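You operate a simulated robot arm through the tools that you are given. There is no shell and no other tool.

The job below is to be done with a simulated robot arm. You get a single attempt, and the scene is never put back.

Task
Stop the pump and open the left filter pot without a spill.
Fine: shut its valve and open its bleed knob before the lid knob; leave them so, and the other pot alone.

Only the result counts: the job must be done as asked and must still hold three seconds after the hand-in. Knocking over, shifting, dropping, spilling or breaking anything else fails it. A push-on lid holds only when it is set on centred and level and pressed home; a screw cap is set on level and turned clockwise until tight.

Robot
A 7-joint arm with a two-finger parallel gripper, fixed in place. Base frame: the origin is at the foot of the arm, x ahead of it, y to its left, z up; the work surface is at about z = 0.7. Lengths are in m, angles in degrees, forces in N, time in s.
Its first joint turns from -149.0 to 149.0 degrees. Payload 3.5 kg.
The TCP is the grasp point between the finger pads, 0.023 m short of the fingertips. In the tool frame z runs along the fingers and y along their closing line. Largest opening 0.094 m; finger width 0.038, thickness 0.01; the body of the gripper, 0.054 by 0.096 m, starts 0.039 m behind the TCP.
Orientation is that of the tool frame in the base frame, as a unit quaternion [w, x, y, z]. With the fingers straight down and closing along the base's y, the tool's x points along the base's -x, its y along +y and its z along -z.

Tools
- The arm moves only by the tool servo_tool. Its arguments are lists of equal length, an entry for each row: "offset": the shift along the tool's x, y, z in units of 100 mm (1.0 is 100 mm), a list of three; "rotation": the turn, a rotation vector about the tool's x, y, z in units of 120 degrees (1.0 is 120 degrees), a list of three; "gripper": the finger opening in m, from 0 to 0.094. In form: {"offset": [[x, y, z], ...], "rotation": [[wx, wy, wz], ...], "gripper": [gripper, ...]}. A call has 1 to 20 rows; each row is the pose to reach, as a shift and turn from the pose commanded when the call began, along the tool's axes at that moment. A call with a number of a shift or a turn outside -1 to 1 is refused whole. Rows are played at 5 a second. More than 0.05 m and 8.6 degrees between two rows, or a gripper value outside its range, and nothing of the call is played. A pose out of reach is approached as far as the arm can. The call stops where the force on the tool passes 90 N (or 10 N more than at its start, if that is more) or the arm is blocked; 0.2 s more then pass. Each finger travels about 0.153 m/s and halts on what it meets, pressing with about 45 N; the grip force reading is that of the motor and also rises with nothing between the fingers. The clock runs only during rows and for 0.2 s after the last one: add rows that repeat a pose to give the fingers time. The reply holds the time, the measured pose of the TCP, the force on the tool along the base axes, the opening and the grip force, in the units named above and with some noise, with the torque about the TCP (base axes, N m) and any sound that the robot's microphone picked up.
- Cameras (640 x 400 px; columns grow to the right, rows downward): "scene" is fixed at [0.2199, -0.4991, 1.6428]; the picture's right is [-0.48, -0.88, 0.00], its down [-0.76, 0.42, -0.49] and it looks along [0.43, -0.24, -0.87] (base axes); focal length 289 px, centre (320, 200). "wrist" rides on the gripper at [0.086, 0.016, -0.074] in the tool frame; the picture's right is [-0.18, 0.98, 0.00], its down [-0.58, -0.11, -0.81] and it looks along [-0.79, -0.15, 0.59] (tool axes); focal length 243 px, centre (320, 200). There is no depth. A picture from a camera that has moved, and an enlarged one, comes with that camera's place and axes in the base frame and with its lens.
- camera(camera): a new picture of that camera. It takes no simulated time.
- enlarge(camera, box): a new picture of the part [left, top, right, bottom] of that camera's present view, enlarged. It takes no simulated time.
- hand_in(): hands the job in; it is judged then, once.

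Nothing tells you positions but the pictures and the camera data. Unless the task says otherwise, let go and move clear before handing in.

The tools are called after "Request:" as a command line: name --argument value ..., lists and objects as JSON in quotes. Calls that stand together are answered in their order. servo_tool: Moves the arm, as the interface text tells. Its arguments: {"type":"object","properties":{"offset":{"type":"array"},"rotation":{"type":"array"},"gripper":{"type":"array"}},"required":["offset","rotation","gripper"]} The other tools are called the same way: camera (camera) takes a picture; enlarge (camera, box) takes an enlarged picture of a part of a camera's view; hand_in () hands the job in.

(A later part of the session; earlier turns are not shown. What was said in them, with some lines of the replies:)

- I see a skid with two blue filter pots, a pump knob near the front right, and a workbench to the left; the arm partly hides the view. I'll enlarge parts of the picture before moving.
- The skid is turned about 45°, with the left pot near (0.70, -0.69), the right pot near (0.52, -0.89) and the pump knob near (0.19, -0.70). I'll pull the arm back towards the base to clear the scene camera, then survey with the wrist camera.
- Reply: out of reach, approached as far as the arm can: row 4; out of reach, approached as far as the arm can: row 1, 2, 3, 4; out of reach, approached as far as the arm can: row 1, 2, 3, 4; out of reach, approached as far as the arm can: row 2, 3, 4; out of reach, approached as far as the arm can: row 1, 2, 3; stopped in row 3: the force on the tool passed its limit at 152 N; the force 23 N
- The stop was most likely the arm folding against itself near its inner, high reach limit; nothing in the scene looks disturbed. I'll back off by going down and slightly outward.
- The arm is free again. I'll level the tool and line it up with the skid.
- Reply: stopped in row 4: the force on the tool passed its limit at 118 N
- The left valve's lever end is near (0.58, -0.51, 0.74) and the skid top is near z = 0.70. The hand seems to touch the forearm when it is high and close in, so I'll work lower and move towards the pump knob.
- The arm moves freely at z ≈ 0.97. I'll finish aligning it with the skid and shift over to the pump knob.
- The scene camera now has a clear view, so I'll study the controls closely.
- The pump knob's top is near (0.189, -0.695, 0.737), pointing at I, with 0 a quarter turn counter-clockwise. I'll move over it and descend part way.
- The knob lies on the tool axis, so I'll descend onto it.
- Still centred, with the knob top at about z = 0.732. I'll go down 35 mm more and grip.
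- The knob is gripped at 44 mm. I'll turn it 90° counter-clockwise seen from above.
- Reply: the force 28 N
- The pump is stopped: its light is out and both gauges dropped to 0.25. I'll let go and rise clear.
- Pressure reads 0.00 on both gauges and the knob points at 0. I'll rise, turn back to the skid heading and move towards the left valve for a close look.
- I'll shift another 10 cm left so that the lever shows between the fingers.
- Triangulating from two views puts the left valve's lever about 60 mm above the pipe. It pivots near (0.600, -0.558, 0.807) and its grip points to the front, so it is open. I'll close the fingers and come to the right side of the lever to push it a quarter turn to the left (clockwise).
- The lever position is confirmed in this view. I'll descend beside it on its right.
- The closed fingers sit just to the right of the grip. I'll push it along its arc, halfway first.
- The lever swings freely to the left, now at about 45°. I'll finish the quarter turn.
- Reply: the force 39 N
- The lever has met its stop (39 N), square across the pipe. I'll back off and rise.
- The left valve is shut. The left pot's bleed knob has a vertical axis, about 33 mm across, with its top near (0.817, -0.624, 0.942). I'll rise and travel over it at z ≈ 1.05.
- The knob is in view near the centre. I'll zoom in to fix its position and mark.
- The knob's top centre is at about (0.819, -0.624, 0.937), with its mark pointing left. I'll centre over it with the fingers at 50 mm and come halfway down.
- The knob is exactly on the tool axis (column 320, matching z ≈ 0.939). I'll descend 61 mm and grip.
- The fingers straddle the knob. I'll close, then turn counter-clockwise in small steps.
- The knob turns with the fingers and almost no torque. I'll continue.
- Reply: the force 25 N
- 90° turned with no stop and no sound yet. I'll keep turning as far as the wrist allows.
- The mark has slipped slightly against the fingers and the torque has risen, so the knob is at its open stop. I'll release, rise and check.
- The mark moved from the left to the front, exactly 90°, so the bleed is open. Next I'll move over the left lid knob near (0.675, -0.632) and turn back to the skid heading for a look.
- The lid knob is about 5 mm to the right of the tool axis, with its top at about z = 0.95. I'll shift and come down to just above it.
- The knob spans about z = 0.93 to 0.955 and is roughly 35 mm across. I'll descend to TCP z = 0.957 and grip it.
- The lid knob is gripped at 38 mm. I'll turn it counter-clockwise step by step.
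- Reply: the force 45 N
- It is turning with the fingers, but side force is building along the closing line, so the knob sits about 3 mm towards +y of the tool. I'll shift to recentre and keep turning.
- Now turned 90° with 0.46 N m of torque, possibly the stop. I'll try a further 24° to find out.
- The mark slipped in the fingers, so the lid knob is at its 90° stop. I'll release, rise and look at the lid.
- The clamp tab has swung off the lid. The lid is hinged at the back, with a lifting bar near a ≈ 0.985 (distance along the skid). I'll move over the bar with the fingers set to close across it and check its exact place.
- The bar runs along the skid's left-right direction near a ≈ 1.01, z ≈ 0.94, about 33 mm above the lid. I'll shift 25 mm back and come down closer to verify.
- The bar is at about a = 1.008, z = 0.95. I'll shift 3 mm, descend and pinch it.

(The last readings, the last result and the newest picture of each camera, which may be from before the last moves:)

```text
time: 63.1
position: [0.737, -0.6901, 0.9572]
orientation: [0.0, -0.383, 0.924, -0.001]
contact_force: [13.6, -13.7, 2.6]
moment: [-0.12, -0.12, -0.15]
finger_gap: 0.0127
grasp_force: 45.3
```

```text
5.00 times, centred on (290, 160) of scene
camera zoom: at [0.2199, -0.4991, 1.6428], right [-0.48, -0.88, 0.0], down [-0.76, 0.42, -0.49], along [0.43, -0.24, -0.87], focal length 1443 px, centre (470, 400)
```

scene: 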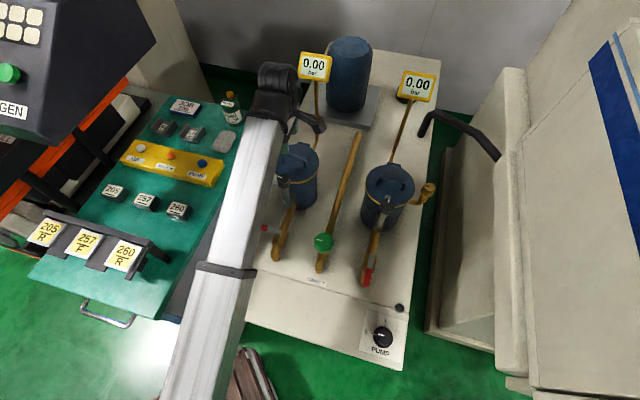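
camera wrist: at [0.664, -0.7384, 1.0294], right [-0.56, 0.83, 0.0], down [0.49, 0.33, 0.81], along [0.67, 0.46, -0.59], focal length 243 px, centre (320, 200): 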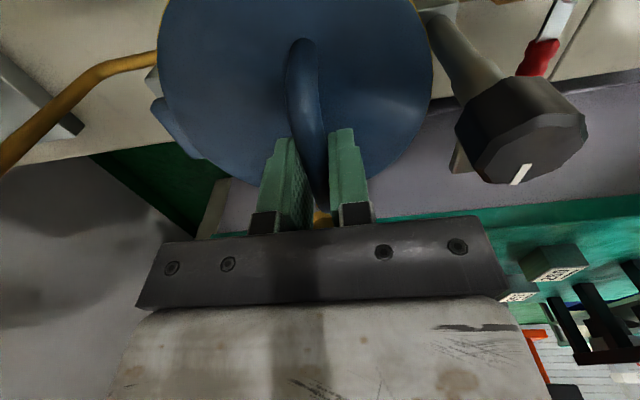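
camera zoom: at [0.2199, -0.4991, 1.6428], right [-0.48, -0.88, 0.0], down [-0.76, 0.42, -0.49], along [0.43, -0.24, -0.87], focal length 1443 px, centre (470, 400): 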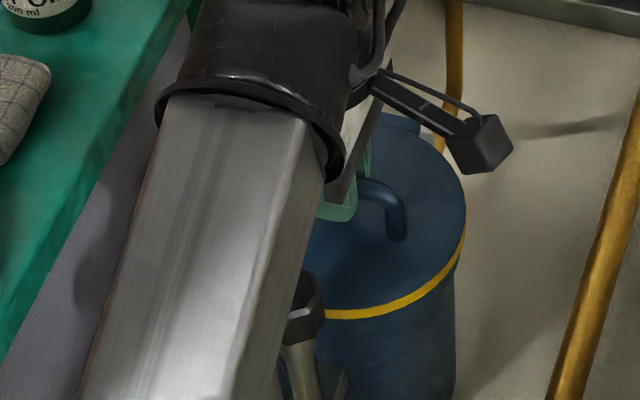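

The bar is gripped at 12.7 mm. I'll lift along the hinge arc, the first 10° only, and watch the forces.

Request:
servo_tool --offset '[[0, -0.019, -0.034], [0, -0.038, -0.068], [0, -0.06, -0.1], [0, -0.082, -0.133]]' --rotation '[[0, 0, 0], [0, 0, 0], [0, 0, 0], [0, 0, 0]]' --gripper '[0.0, 0.0, 0.0, 0.0]'

Request:
camera --camera "wrist"

Request:
enlarge --camera "scene" --box '[240, 120, 340, 200]'

```text
time: 64.1
position: [0.7414, -0.6947, 0.9692]
orientation: [0.0, -0.383, 0.924, 0.0]
contact_force: [10.7, -12.6, -20.3]
moment: [0.04, -0.08, -0.54]
finger_gap: 0.0127
grasp_force: 45.1
```

```text
taken
camera wrist: at [0.6697, -0.7441, 1.0421], right [-0.56, 0.83, 0.0], down [0.49, 0.33, 0.81], along [0.67, 0.46, -0.59], focal length 243 px, centre (320, 200)
```

wrist: 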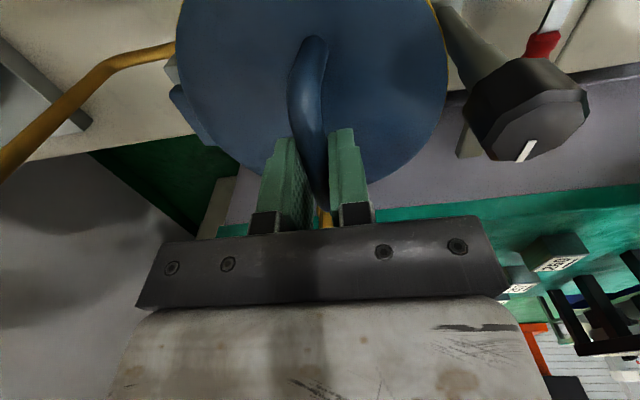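

```text
5.00 times, centred on (290, 160) of scene
camera zoom: at [0.2199, -0.4991, 1.6428], right [-0.48, -0.88, 0.0], down [-0.76, 0.42, -0.49], along [0.43, -0.24, -0.87], focal length 1443 px, centre (470, 400)
```

zoom: 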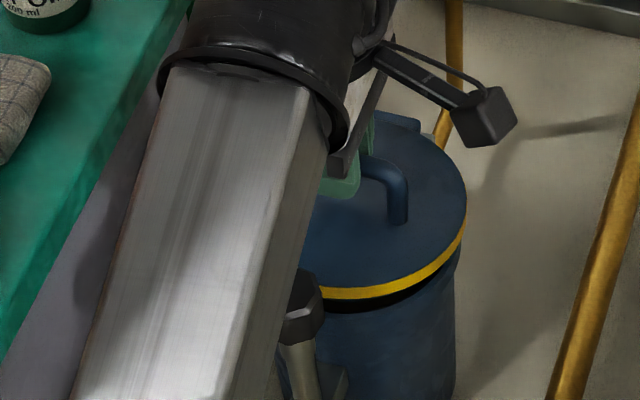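

The lid is rising: a gap shows at the front edge. I'll continue the arc to about 30°.

Request:
servo_tool --offset '[[0, -0.05, -0.06], [0, -0.103, -0.117], [0, -0.165, -0.167], [0, -0.225, -0.213]]' --rotation '[[0, 0, 0], [0, 0, 0], [0, 0, 0], [0, 0, 0]]' --gripper '[0.0, 0.0, 0.0, 0.0]'

Request:
camera --camera "wrist"

Request:
enlarge --camera "scene" --box '[240, 120, 340, 200]'

```text
time: 65.1
position: [0.7566, -0.7099, 0.9911]
orientation: [0.0, -0.382, 0.924, 0.0]
contact_force: [0.1, 0.9, -9.3]
moment: [-0.71, 0.96, -1.49]
finger_gap: 0.0126
grasp_force: 44.5
```

```text
taken
camera wrist: at [0.6847, -0.759, 1.0646], right [-0.56, 0.83, 0.0], down [0.49, 0.33, 0.81], along [0.66, 0.46, -0.59], focal length 243 px, centre (320, 200)
```

wrist: 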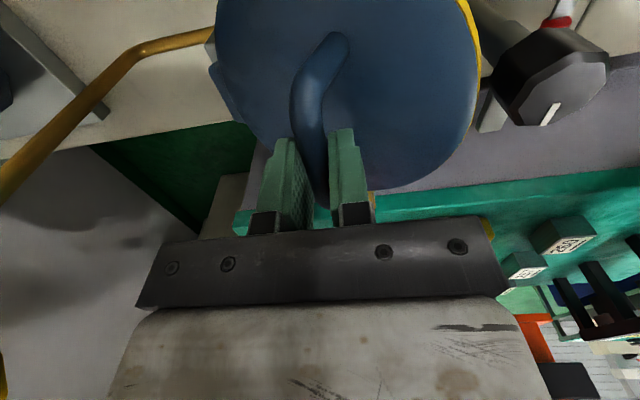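

```text
5.00 times, centred on (290, 160) of scene
camera zoom: at [0.2199, -0.4991, 1.6428], right [-0.48, -0.88, 0.0], down [-0.76, 0.42, -0.49], along [0.43, -0.24, -0.87], focal length 1443 px, centre (470, 400)
```

zoom: 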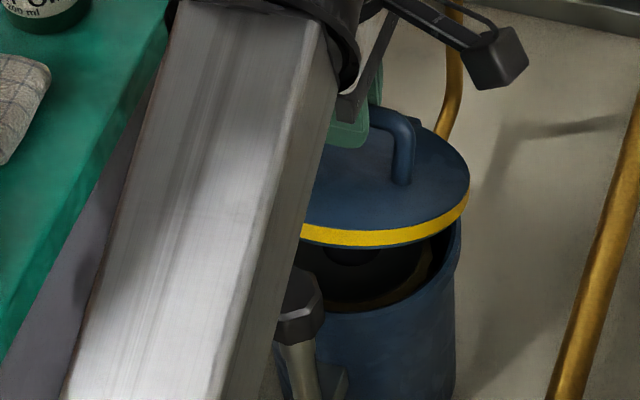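

The lid is at about 30°. I'll continue to about 45–50°.

Request:
servo_tool --offset '[[0, -0.068, -0.04], [0, -0.137, -0.075], [0, -0.21, -0.103], [0, -0.285, -0.124]]' --rotation '[[0, 0, 0], [0, 0, 0], [0, 0, 0], [0, 0, 0]]' --gripper '[0.0, 0.0, 0.0, 0.0]'

Request:
camera --camera "wrist"

Request:
enlarge --camera "scene" --box '[240, 110, 340, 190]'

```text
time: 66.1
position: [0.7764, -0.7298, 1.0052]
orientation: [0.001, -0.383, 0.924, -0.001]
contact_force: [-9.1, 5.9, 20.4]
moment: [-0.52, 0.85, -1.75]
finger_gap: 0.013
grasp_force: 45.0
```

```text
taken
camera wrist: at [0.7045, -0.7788, 1.0791], right [-0.56, 0.83, 0.0], down [0.49, 0.33, 0.81], along [0.67, 0.46, -0.59], focal length 243 px, centre (320, 200)
```

wrist: 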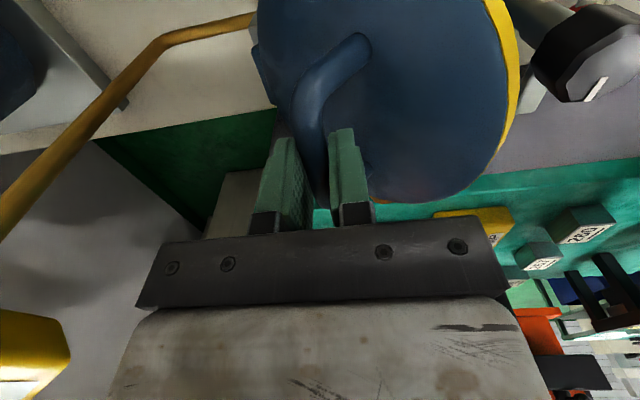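

```text
5.00 times, centred on (290, 150) of scene
camera zoom: at [0.2199, -0.4991, 1.6428], right [-0.48, -0.88, 0.0], down [-0.76, 0.42, -0.49], along [0.43, -0.24, -0.87], focal length 1443 px, centre (470, 450)
```

zoom: 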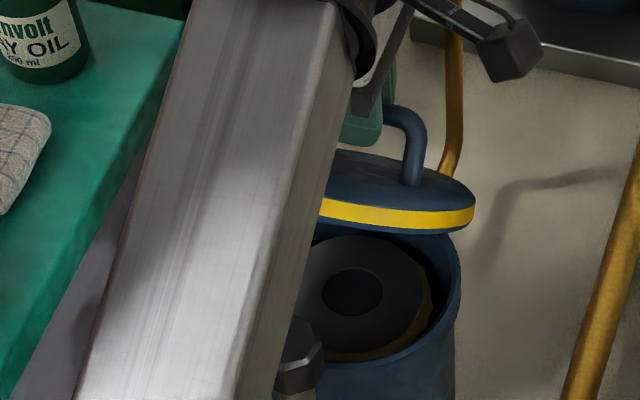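

The lid is at about 50°, and from here a finger in front of the bar can support it. I'll open the fingers gradually while keeping the front finger against the bar, turning the pinch into a hook.

Request:
servo_tool --offset '[[0, -0.047, 0.02], [0, -0.107, 0.04], [0, -0.157, 0.05], [0, -0.217, 0.05], [0, -0.217, 0.05]]' --rotation '[[0, 0, 0], [0, 0, 0], [0, 0, 0], [0, 0, 0], [0, 0, 0]]' --gripper '[0.02, 0.03, 0.04, 0.05, 0.05]'

Request:
camera --camera "wrist"

Request:
enlarge --camera "scene" --box '[240, 110, 340, 190]'

```text
time: 67.3
position: [0.7916, -0.746, 0.9989]
orientation: [0.0, -0.383, 0.924, 0.0]
contact_force: [-3.2, 4.2, 1.8]
moment: [-0.01, 0.04, -0.09]
finger_gap: 0.0521
grasp_force: 2.4
```

```text
taken
camera wrist: at [0.72, -0.7949, 1.072], right [-0.57, 0.82, 0.0], down [0.49, 0.33, 0.81], along [0.67, 0.46, -0.59], focal length 243 px, centre (320, 200)
```

wrist: 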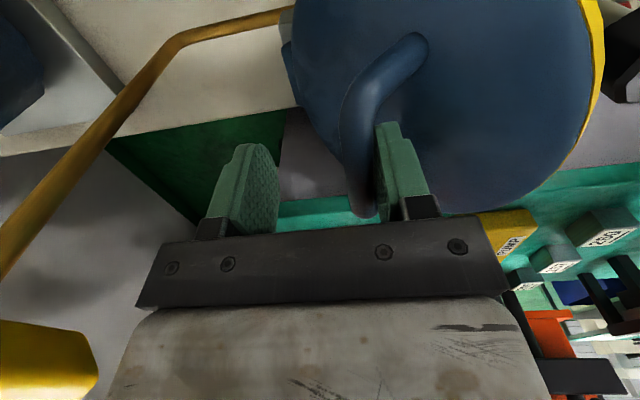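

```text
5.00 times, centred on (290, 150) of scene
camera zoom: at [0.2199, -0.4991, 1.6428], right [-0.48, -0.88, 0.0], down [-0.76, 0.42, -0.49], along [0.43, -0.24, -0.87], focal length 1443 px, centre (470, 450)
```

zoom: 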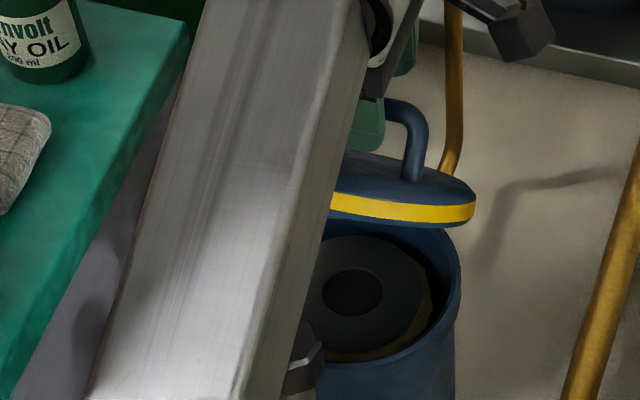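

The hook works, supporting the lid with only about 5 N. I'll push further back towards vertical.

Request:
servo_tool --offset '[[0, -0.08, -0.01], [0, -0.16, -0.02], [0, -0.24, -0.02], [0, -0.32, -0.02], [0, -0.4, -0.01]]' --rotation '[[0, 0, 0], [0, 0, 0], [0, 0, 0], [0, 0, 0], [0, 0, 0]]' --gripper '[0.05, 0.05, 0.05, 0.05, 0.05]'

Request:
camera --camera "wrist"

Request:
enlarge --camera "scene" --box '[240, 100, 340, 180]'

```text
time: 68.5
position: [0.8209, -0.7742, 0.9992]
orientation: [0.001, -0.382, 0.924, -0.001]
contact_force: [-1.1, 1.8, -0.5]
moment: [0.0, 0.03, -0.06]
finger_gap: 0.0509
grasp_force: 0.9
```

```text
taken
camera wrist: at [0.7486, -0.8235, 1.0733], right [-0.57, 0.82, 0.0], down [0.49, 0.33, 0.81], along [0.67, 0.46, -0.59], focal length 243 px, centre (320, 200)
```

wrist: 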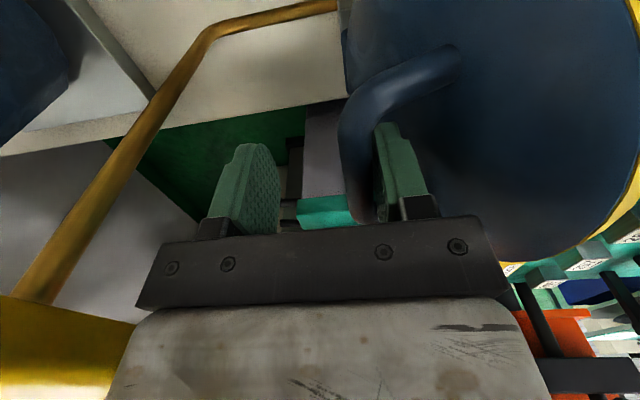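

```text
5.00 times, centred on (290, 140) of scene
camera zoom: at [0.2199, -0.4991, 1.6428], right [-0.48, -0.88, 0.0], down [-0.76, 0.42, -0.49], along [0.43, -0.24, -0.87], focal length 1443 px, centre (470, 500)
```

zoom: 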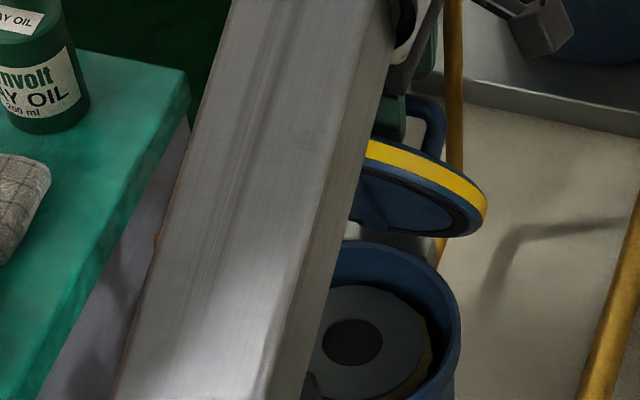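

The lid is near vertical and the push force is almost nil. I'll continue gently past vertical, keeping clear of the gauge about 4 cm behind.

Request:
servo_tool --offset '[[0, -0.06, 0.0], [0, -0.12, 0.02], [0, -0.18, 0.04], [0, -0.24, 0.06]]' --rotation '[[0, 0, 0], [0, 0, 0], [0, 0, 0], [0, 0, 0]]' --gripper '[0.05, 0.05, 0.05, 0.05]'

Request:
camera --camera "wrist"

Request:
enlarge --camera "scene" --box '[240, 90, 340, 170]'

```text
time: 69.5
position: [0.8373, -0.7906, 0.995]
orientation: [0.0, -0.383, 0.924, 0.0]
contact_force: [-0.9, 0.5, 1.5]
moment: [-0.01, 0.06, -0.05]
finger_gap: 0.0511
grasp_force: 1.4
```

```text
taken
camera wrist: at [0.7657, -0.8399, 1.0672], right [-0.57, 0.82, 0.0], down [0.49, 0.33, 0.81], along [0.67, 0.46, -0.59], focal length 243 px, centre (320, 200)
```

wrist: 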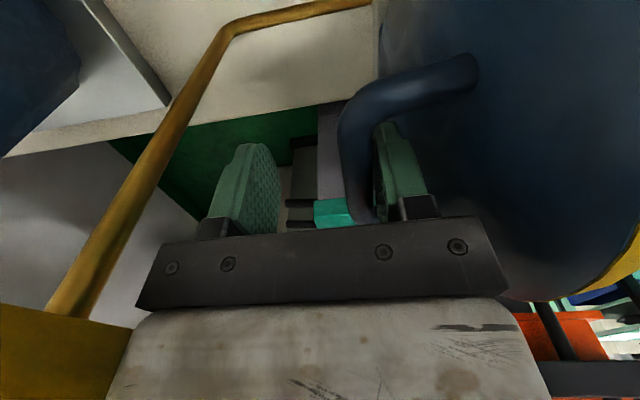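

```text
5.00 times, centred on (290, 130) of scene
camera zoom: at [0.2199, -0.4991, 1.6428], right [-0.48, -0.88, 0.0], down [-0.76, 0.42, -0.49], along [0.43, -0.24, -0.87], focal length 1443 px, centre (470, 550)
```

zoom: 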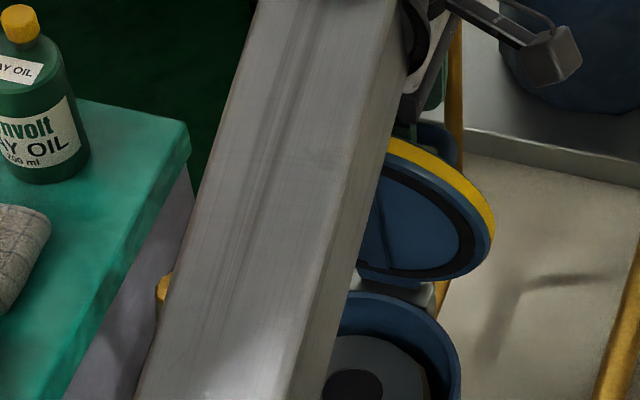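

The lid is at about 88°. I'll advance another 12 mm slowly.

Request:
servo_tool --offset '[[0, -0.04, 0.02], [0, -0.08, 0.04], [0, -0.12, 0.06], [0, -0.12, 0.06]]' --rotation '[[0, 0, 0], [0, 0, 0], [0, 0, 0], [0, 0, 0]]' --gripper '[0.05, 0.05, 0.05, 0.05]'

Request:
camera --camera "wrist"

Request:
camera --camera "scene"

Request:
enlarge --camera "scene" --box '[240, 90, 340, 170]'

```text
time: 70.7
position: [0.84, -0.7934, 0.9916]
orientation: [-0.001, -0.383, 0.924, 0.002]
contact_force: [-27.7, 21.7, 20.3]
moment: [-2.48, -3.04, 0.02]
finger_gap: 0.0499
grasp_force: 0.1
stopped in row 4: the force on the tool passed its limit at 93 N (the readings are from after the stop); the commanded pose is now the measured one
```

```text
taken
camera wrist: at [0.7684, -0.8428, 1.0653], right [-0.56, 0.83, 0.01], down [0.49, 0.33, 0.81], along [0.66, 0.46, -0.59], focal length 243 px, centre (320, 200)
```

wrist: 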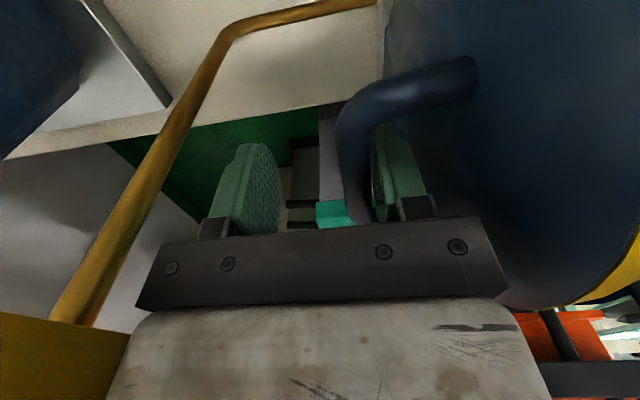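

```text
taken
```

scene: 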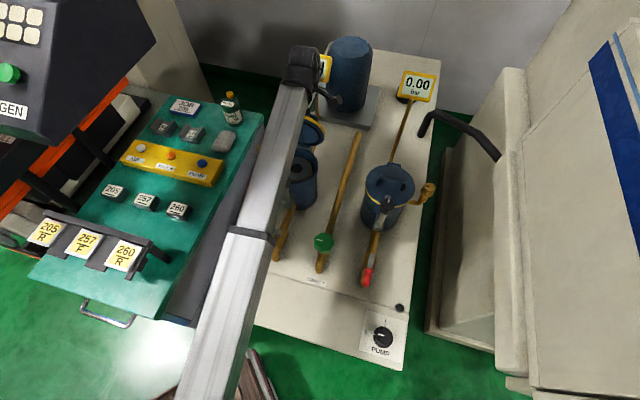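

```text
5.00 times, centred on (290, 130) of scene
camera zoom: at [0.2199, -0.4991, 1.6428], right [-0.48, -0.88, 0.0], down [-0.76, 0.42, -0.49], along [0.43, -0.24, -0.87], focal length 1443 px, centre (470, 550)
```

zoom: 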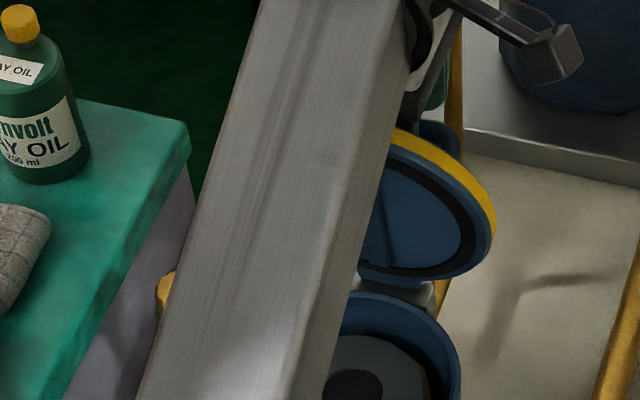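

The hand touched something about 11 cm above the fingertips, most likely the gauge, so I'll back off at once. The finger no longer carries the lid, which may have passed its balance point.

Request:
servo_tool --offset '[[0, 0.03, 0], [0, 0.06, 0], [0, 0.06, 0]]' --rotation '[[0, 0, 0], [0, 0, 0], [0, 0, 0]]' --gripper '[0.05, 0.05, 0.05]'

Request:
camera --camera "wrist"

Request:
enlarge --camera "scene" --box '[240, 40, 340, 170]'

```text
time: 71.5
position: [0.8414, -0.7927, 0.9884]
orientation: [-0.002, -0.383, 0.924, 0.003]
contact_force: [-0.2, 0.3, -0.1]
moment: [-0.01, -0.01, -0.03]
finger_gap: 0.05
grasp_force: 0.2
```

```text
taken
camera wrist: at [0.769, -0.842, 1.061], right [-0.56, 0.83, 0.01], down [0.49, 0.33, 0.81], along [0.66, 0.46, -0.59], focal length 243 px, centre (320, 200)
```

wrist: 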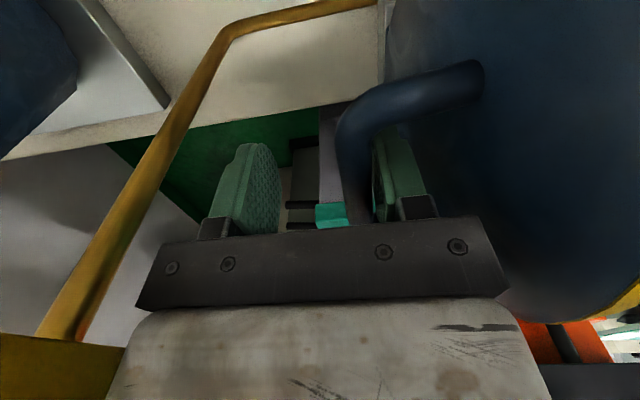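

```text
3.08 times, centred on (290, 105) of scene
camera zoom: at [0.2199, -0.4991, 1.6428], right [-0.48, -0.88, 0.0], down [-0.76, 0.42, -0.49], along [0.43, -0.24, -0.87], focal length 888 px, centre (412, 492)
```

zoom: 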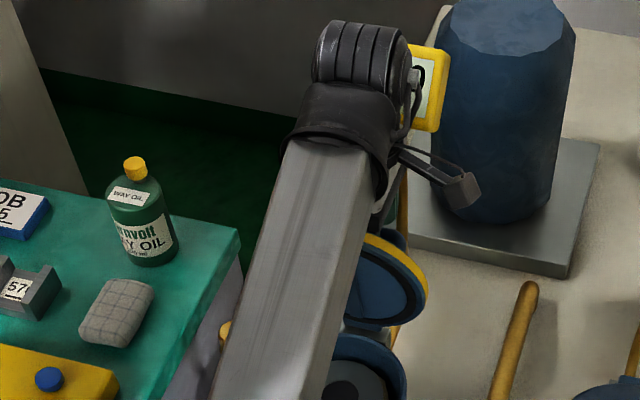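

Forces are zero, and a small gap now shows between finger and bar, so the lid appears to be standing by itself. I'll back off another 8 mm to confirm.

Request:
servo_tool --offset '[[0, 0.04, 0], [0, 0.08, 0], [0, 0.08, 0], [0, 0.08, 0]]' --rotation '[[0, 0, 0], [0, 0, 0], [0, 0, 0], [0, 0, 0]]' --gripper '[0.05, 0.05, 0.05, 0.05]'

Request:
camera --camera "wrist"

Request:
enlarge --camera "scene" --box '[240, 90, 340, 170]'

```text
time: 72.5
position: [0.8338, -0.7862, 0.9886]
orientation: [-0.001, -0.383, 0.924, 0.003]
contact_force: [-0.4, 0.0, -0.1]
moment: [0.02, 0.0, 0.02]
finger_gap: 0.0499
grasp_force: 0.1
```

```text
taken
camera wrist: at [0.7618, -0.8356, 1.062], right [-0.56, 0.83, 0.01], down [0.49, 0.33, 0.81], along [0.66, 0.46, -0.59], focal length 243 px, centre (320, 200)
```

wrist: 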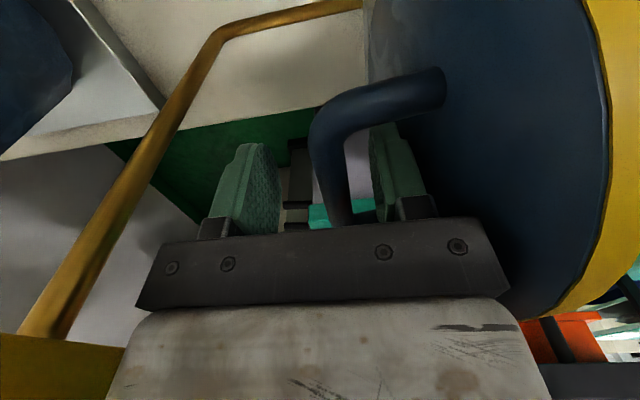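

```text
5.00 times, centred on (290, 130) of scene
camera zoom: at [0.2199, -0.4991, 1.6428], right [-0.48, -0.88, 0.0], down [-0.76, 0.42, -0.49], along [0.43, -0.24, -0.87], focal length 1443 px, centre (470, 550)
```

zoom: 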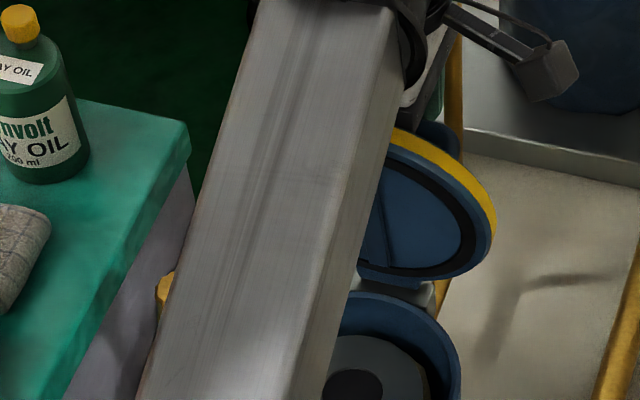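

The lid stands open on its own. I'll shift slightly off the lid, narrow the fingers a little and rise straight out slowly.

Request:
servo_tool --offset '[[0, -0.025, 0], [0, -0.05, 0], [0, -0.05, -0.05], [0, -0.05, -0.1], [0, -0.05, -0.15], [0, -0.05, -0.2], [0, -0.05, -0.25], [0, -0.05, -0.3]]' --rotation '[[0, 0, 0], [0, 0, 0], [0, 0, 0], [0, 0, 0], [0, 0, 0], [0, 0, 0], [0, 0, 0], [0, 0, 0]]' --gripper '[0.045, 0.042, 0.042, 0.042, 0.042, 0.042, 0.042, 0.042]'

Request:
camera --camera "wrist"

Request:
enlarge --camera "scene" --box '[240, 60, 340, 170]'

```text
time: 74.3
position: [0.8362, -0.7883, 1.0179]
orientation: [-0.001, -0.383, 0.924, 0.004]
contact_force: [0.1, 0.2, 0.2]
moment: [-0.01, 0.02, 0.0]
finger_gap: 0.0421
grasp_force: 0.0
```

```text
taken
camera wrist: at [0.7657, -0.8391, 1.0918], right [-0.56, 0.83, 0.01], down [0.49, 0.33, 0.81], along [0.66, 0.46, -0.59], focal length 243 px, centre (320, 200)
```

wrist: 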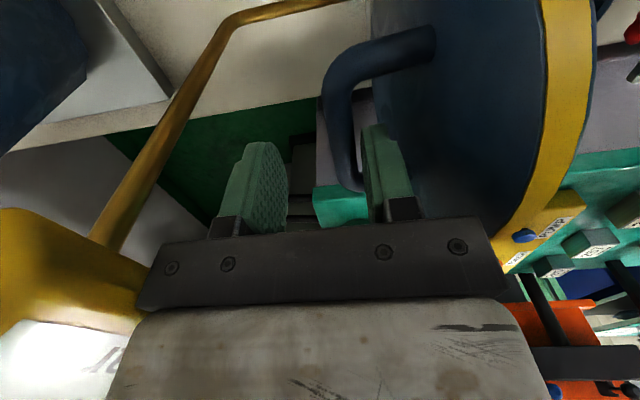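

```text
3.64 times, centred on (290, 115) of scene
camera zoom: at [0.2199, -0.4991, 1.6428], right [-0.48, -0.88, 0.0], down [-0.76, 0.42, -0.49], along [0.43, -0.24, -0.87], focal length 1049 px, centre (429, 509)
```

zoom: 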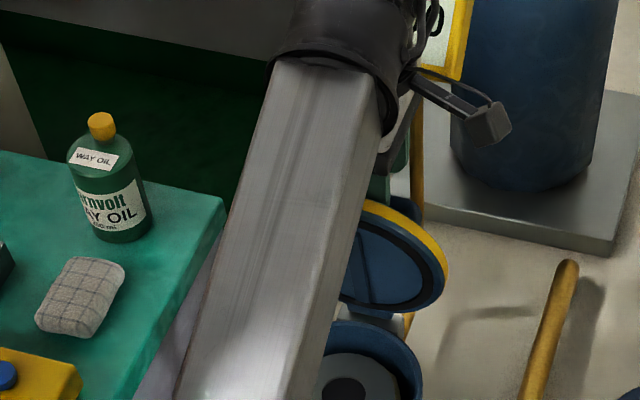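

No contact. I'll continue straight up until clear.

Request:
servo_tool --offset '[[0, 0, -0.08], [0, 0, -0.16], [0, 0, -0.24], [0, 0, -0.32], [0, 0, -0.42], [0, 0, -0.54], [0, 0, -0.68], [0, 0, -0.85]]' --rotation '[[0, 0, 0], [0, 0, 0], [0, 0, 0], [0, 0, 0], [0, 0, 0], [0, 0, 0], [0, 0, 0], [0, 0, 0]]' --gripper '[0.042, 0.042, 0.042, 0.042, 0.042, 0.042, 0.042, 0.042]'

Request:
camera --camera "wrist"

Request:
camera --camera "scene"

```text
time: 76.1
position: [0.8397, -0.7895, 1.1027]
orientation: [-0.002, -0.382, 0.924, 0.003]
contact_force: [0.0, -0.4, 0.4]
moment: [-0.03, -0.02, 0.0]
finger_gap: 0.0419
grasp_force: 0.0
```

```text
taken
camera wrist: at [0.767, -0.8396, 1.1769], right [-0.56, 0.83, 0.01], down [0.49, 0.33, 0.81], along [0.66, 0.46, -0.59], focal length 243 px, centre (320, 200)
```

wrist: 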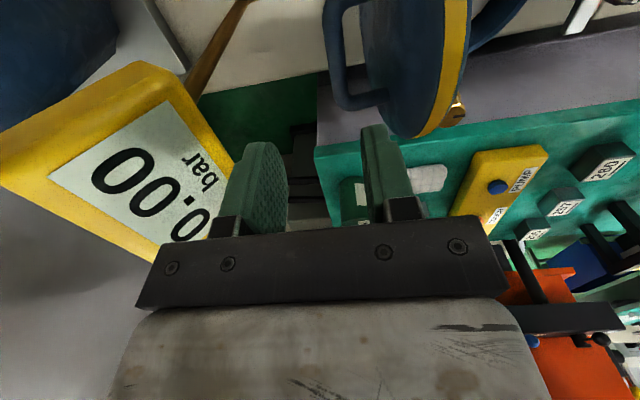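

```text
taken
```

scene: 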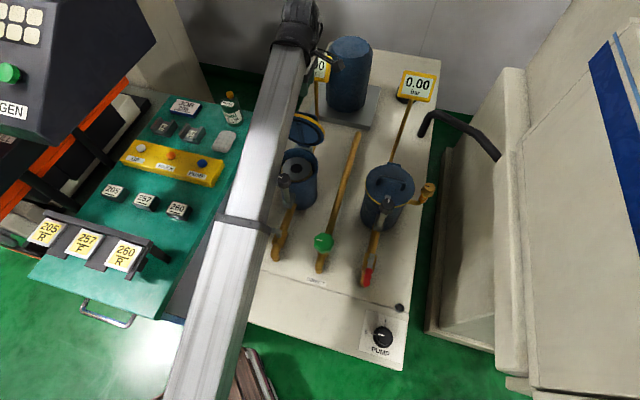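

The lid stands open and the gauge is intact. I'll rise a little more and retreat towards the base over the lid.

Request:
servo_tool --offset '[[0, 0, -0.15], [0, 0, -0.3], [0, 0.2, -0.4], [0, 0.4, -0.4], [0, 0.6, -0.4], [0, 0.8, -0.4], [0, 1.0, -0.4]]' --rotation '[[0, 0, 0], [0, 0, 0], [0, 0, 0], [0, 0, 0], [0, 0, 0], [0, 0, 0], [0, 0, 0]]' --gripper '[0.042, 0.042, 0.042, 0.042, 0.042, 0.042, 0.042]'

Request:
servo_tool --offset '[[0.1, 0.2, 0.1], [0.2, 0.4, 0.2], [0.3, 0.6, 0.3], [0.4, 0.8, 0.4], [0.5, 1.0, 0.5]]' --rotation '[[0, 0, 0], [0, 0, 0], [0, 0, 0], [0, 0, 0], [0, 0, 0]]' --gripper '[0.042, 0.042, 0.042, 0.042, 0.042]'

Request:
camera --camera "scene"

Request:
camera --camera "wrist"

```text
time: 77.7
position: [0.7678, -0.7198, 1.1436]
orientation: [-0.002, -0.383, 0.924, 0.004]
contact_force: [0.4, 0.1, -0.1]
moment: [-0.04, 0.0, 0.04]
finger_gap: 0.0419
grasp_force: 0.1
```

```text
time: 78.9
position: [0.6596, -0.6849, 1.0931]
orientation: [-0.002, -0.382, 0.924, 0.003]
contact_force: [0.6, 0.2, -0.8]
moment: [0.0, -0.03, 0.0]
finger_gap: 0.0417
grasp_force: 0.1
```

```text
taken
```

scene: 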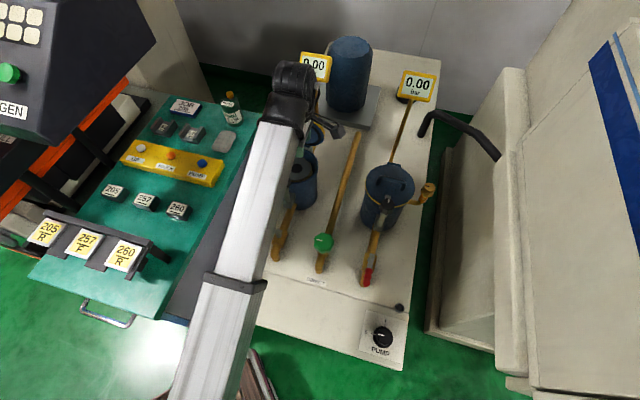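

```text
taken
camera wrist: at [0.5881, -0.7344, 1.1676], right [-0.57, 0.82, 0.01], down [0.49, 0.33, 0.81], along [0.66, 0.46, -0.59], focal length 243 px, centre (320, 200)
```

wrist: 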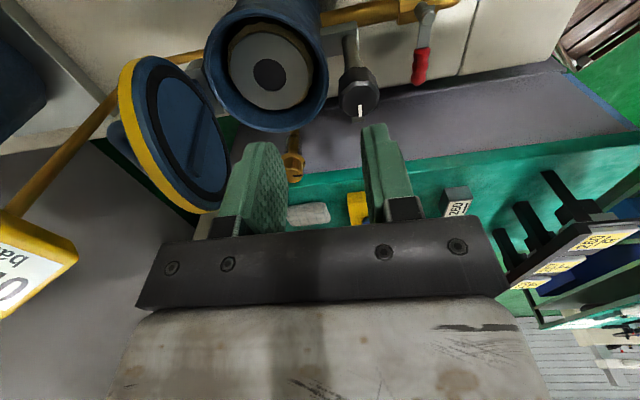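

The lid leans past vertical on its own, and the valve, bleed and lid knob are as left. I'll retreat to the front right for an unobstructed check.

Request:
servo_tool --offset '[[0.15, 0.2, 0.1], [0.3, 0.4, 0.2], [0.45, 0.6, 0.3], [0.6, 0.8, 0.4], [0.7, 1.0, 0.5]]' --rotation '[[0, 0, 0], [0, 0, 0], [0, 0, 0], [0, 0, 0], [0, 0, 0]]' --gripper '[0.05, 0.05, 0.05, 0.05, 0.05]'

Request:
servo_tool --offset '[[0.2, 0.2, 0.1], [0.4, 0.4, 0.2], [0.6, 0.6, 0.3], [0.8, 0.8, 0.4], [1.0, 1.0, 0.4]]' --rotation '[[0, 0, 0], [0, 0, 0], [0, 0, 0], [0, 0, 0], [0, 0, 0]]' --gripper '[0.05, 0.05, 0.05, 0.05, 0.05]'

Request:
servo_tool --offset '[[0.2, 0.2, 0], [0.4, 0.4, 0], [0.6, 0.6, 0], [0.8, 0.8, 0], [1.0, 1.0, 0]]' --rotation '[[0, 0, 0], [0, 0, 0], [0, 0, 0], [0, 0, 0], [0, 0, 0]]' --gripper '[0.05, 0.05, 0.05, 0.05, 0.05]'

Request:
camera --camera "scene"

Request:
enlarge --camera "scene" --box '[240, 40, 340, 290]'

Request:
enlarge --camera "scene" --box '[240, 100, 340, 190]'

```text
time: 80.1
position: [0.5393, -0.6619, 1.0459]
orientation: [-0.001, -0.383, 0.924, 0.003]
contact_force: [0.1, -1.2, -0.4]
moment: [0.02, 0.02, 0.01]
finger_gap: 0.0498
grasp_force: 0.0
```

```text
time: 81.3
position: [0.3988, -0.6599, 1.0055]
orientation: [-0.002, -0.383, 0.924, 0.003]
contact_force: [0.7, 0.2, -0.5]
moment: [0.0, 0.0, -0.01]
finger_gap: 0.0499
grasp_force: 0.1
```

```text
time: 82.5
position: [0.2553, -0.6629, 1.0078]
orientation: [-0.001, -0.383, 0.924, 0.003]
contact_force: [-0.1, 0.1, -0.2]
moment: [-0.01, 0.0, -0.02]
finger_gap: 0.0498
grasp_force: 0.1
```

```text
taken
```

scene: 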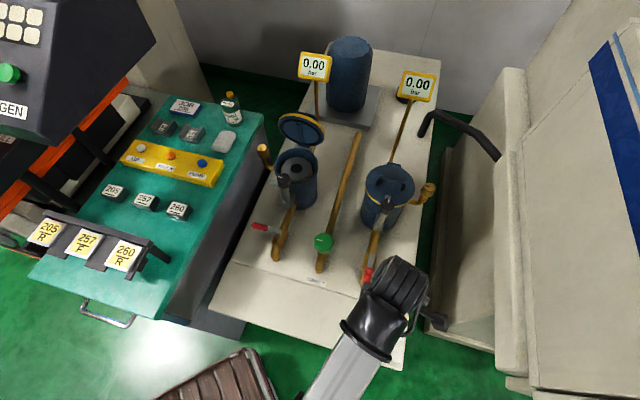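

```text
1.60 times, centred on (290, 165) of scene
camera zoom: at [0.2199, -0.4991, 1.6428], right [-0.48, -0.88, 0.0], down [-0.76, 0.42, -0.49], along [0.43, -0.24, -0.87], focal length 462 px, centre (368, 256)
```

zoom: 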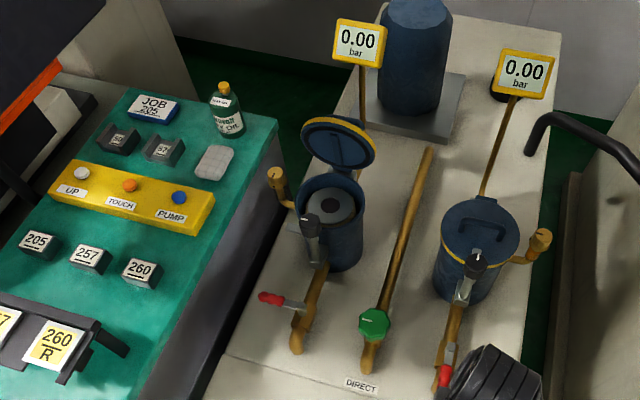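

```text
4.44 times, centred on (290, 145) of scene
camera zoom: at [0.2199, -0.4991, 1.6428], right [-0.48, -0.88, 0.0], down [-0.76, 0.42, -0.49], along [0.43, -0.24, -0.87], focal length 1283 px, centre (453, 444)
```

zoom: 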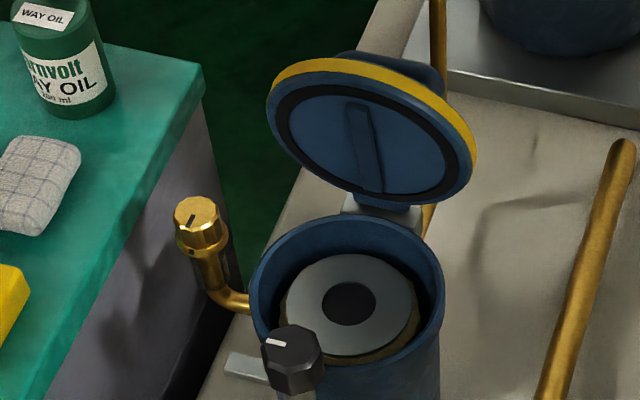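

Everything checks out:
- **Pump:** off; the gauges read 0.00.
- **Left valve:** lever square across the pipe.
- **Bleed and lid knob:** both turned to their open stops.
- **Lid:** standing open past vertical on its own.
- **Right pot:** untouched.

The gripper is empty and clear, so I'm handing in.

Request:
hand_in

```text
The job is handed in.
```

The left filter pot is open and the pump is stopped. I've handed the job in, but the tool only confirmed receipt and gave no verdict.

- **Pump:** the knob is turned to 0. Its light is out and both gauges read 0.00 bar.
- **Left valve:** shut, with its lever against the stop and square across the pipe.
- **Left bleed knob:** opened a quarter turn to its stop.
- **Left lid:** I turned the lid knob last, a quarter turn to its stop. The lid has stood open on its own, just past vertical, since I let go about ten seconds before hand-in.
- **Spills and the right pot:** I saw no spill in the pictures and never touched the right pot.

**Contacts:** While pushing the lid past vertical, the hand hit something behind the lid, most likely the left pot's pressure gauge, at 93 N before it stopped. The gauge looks in place and still reads 0.00. Near the start the arm also stopped twice (152 N and 118 N) when folded high and close in. I took that as the hand touching the arm itself, and nothing in the scene had moved.
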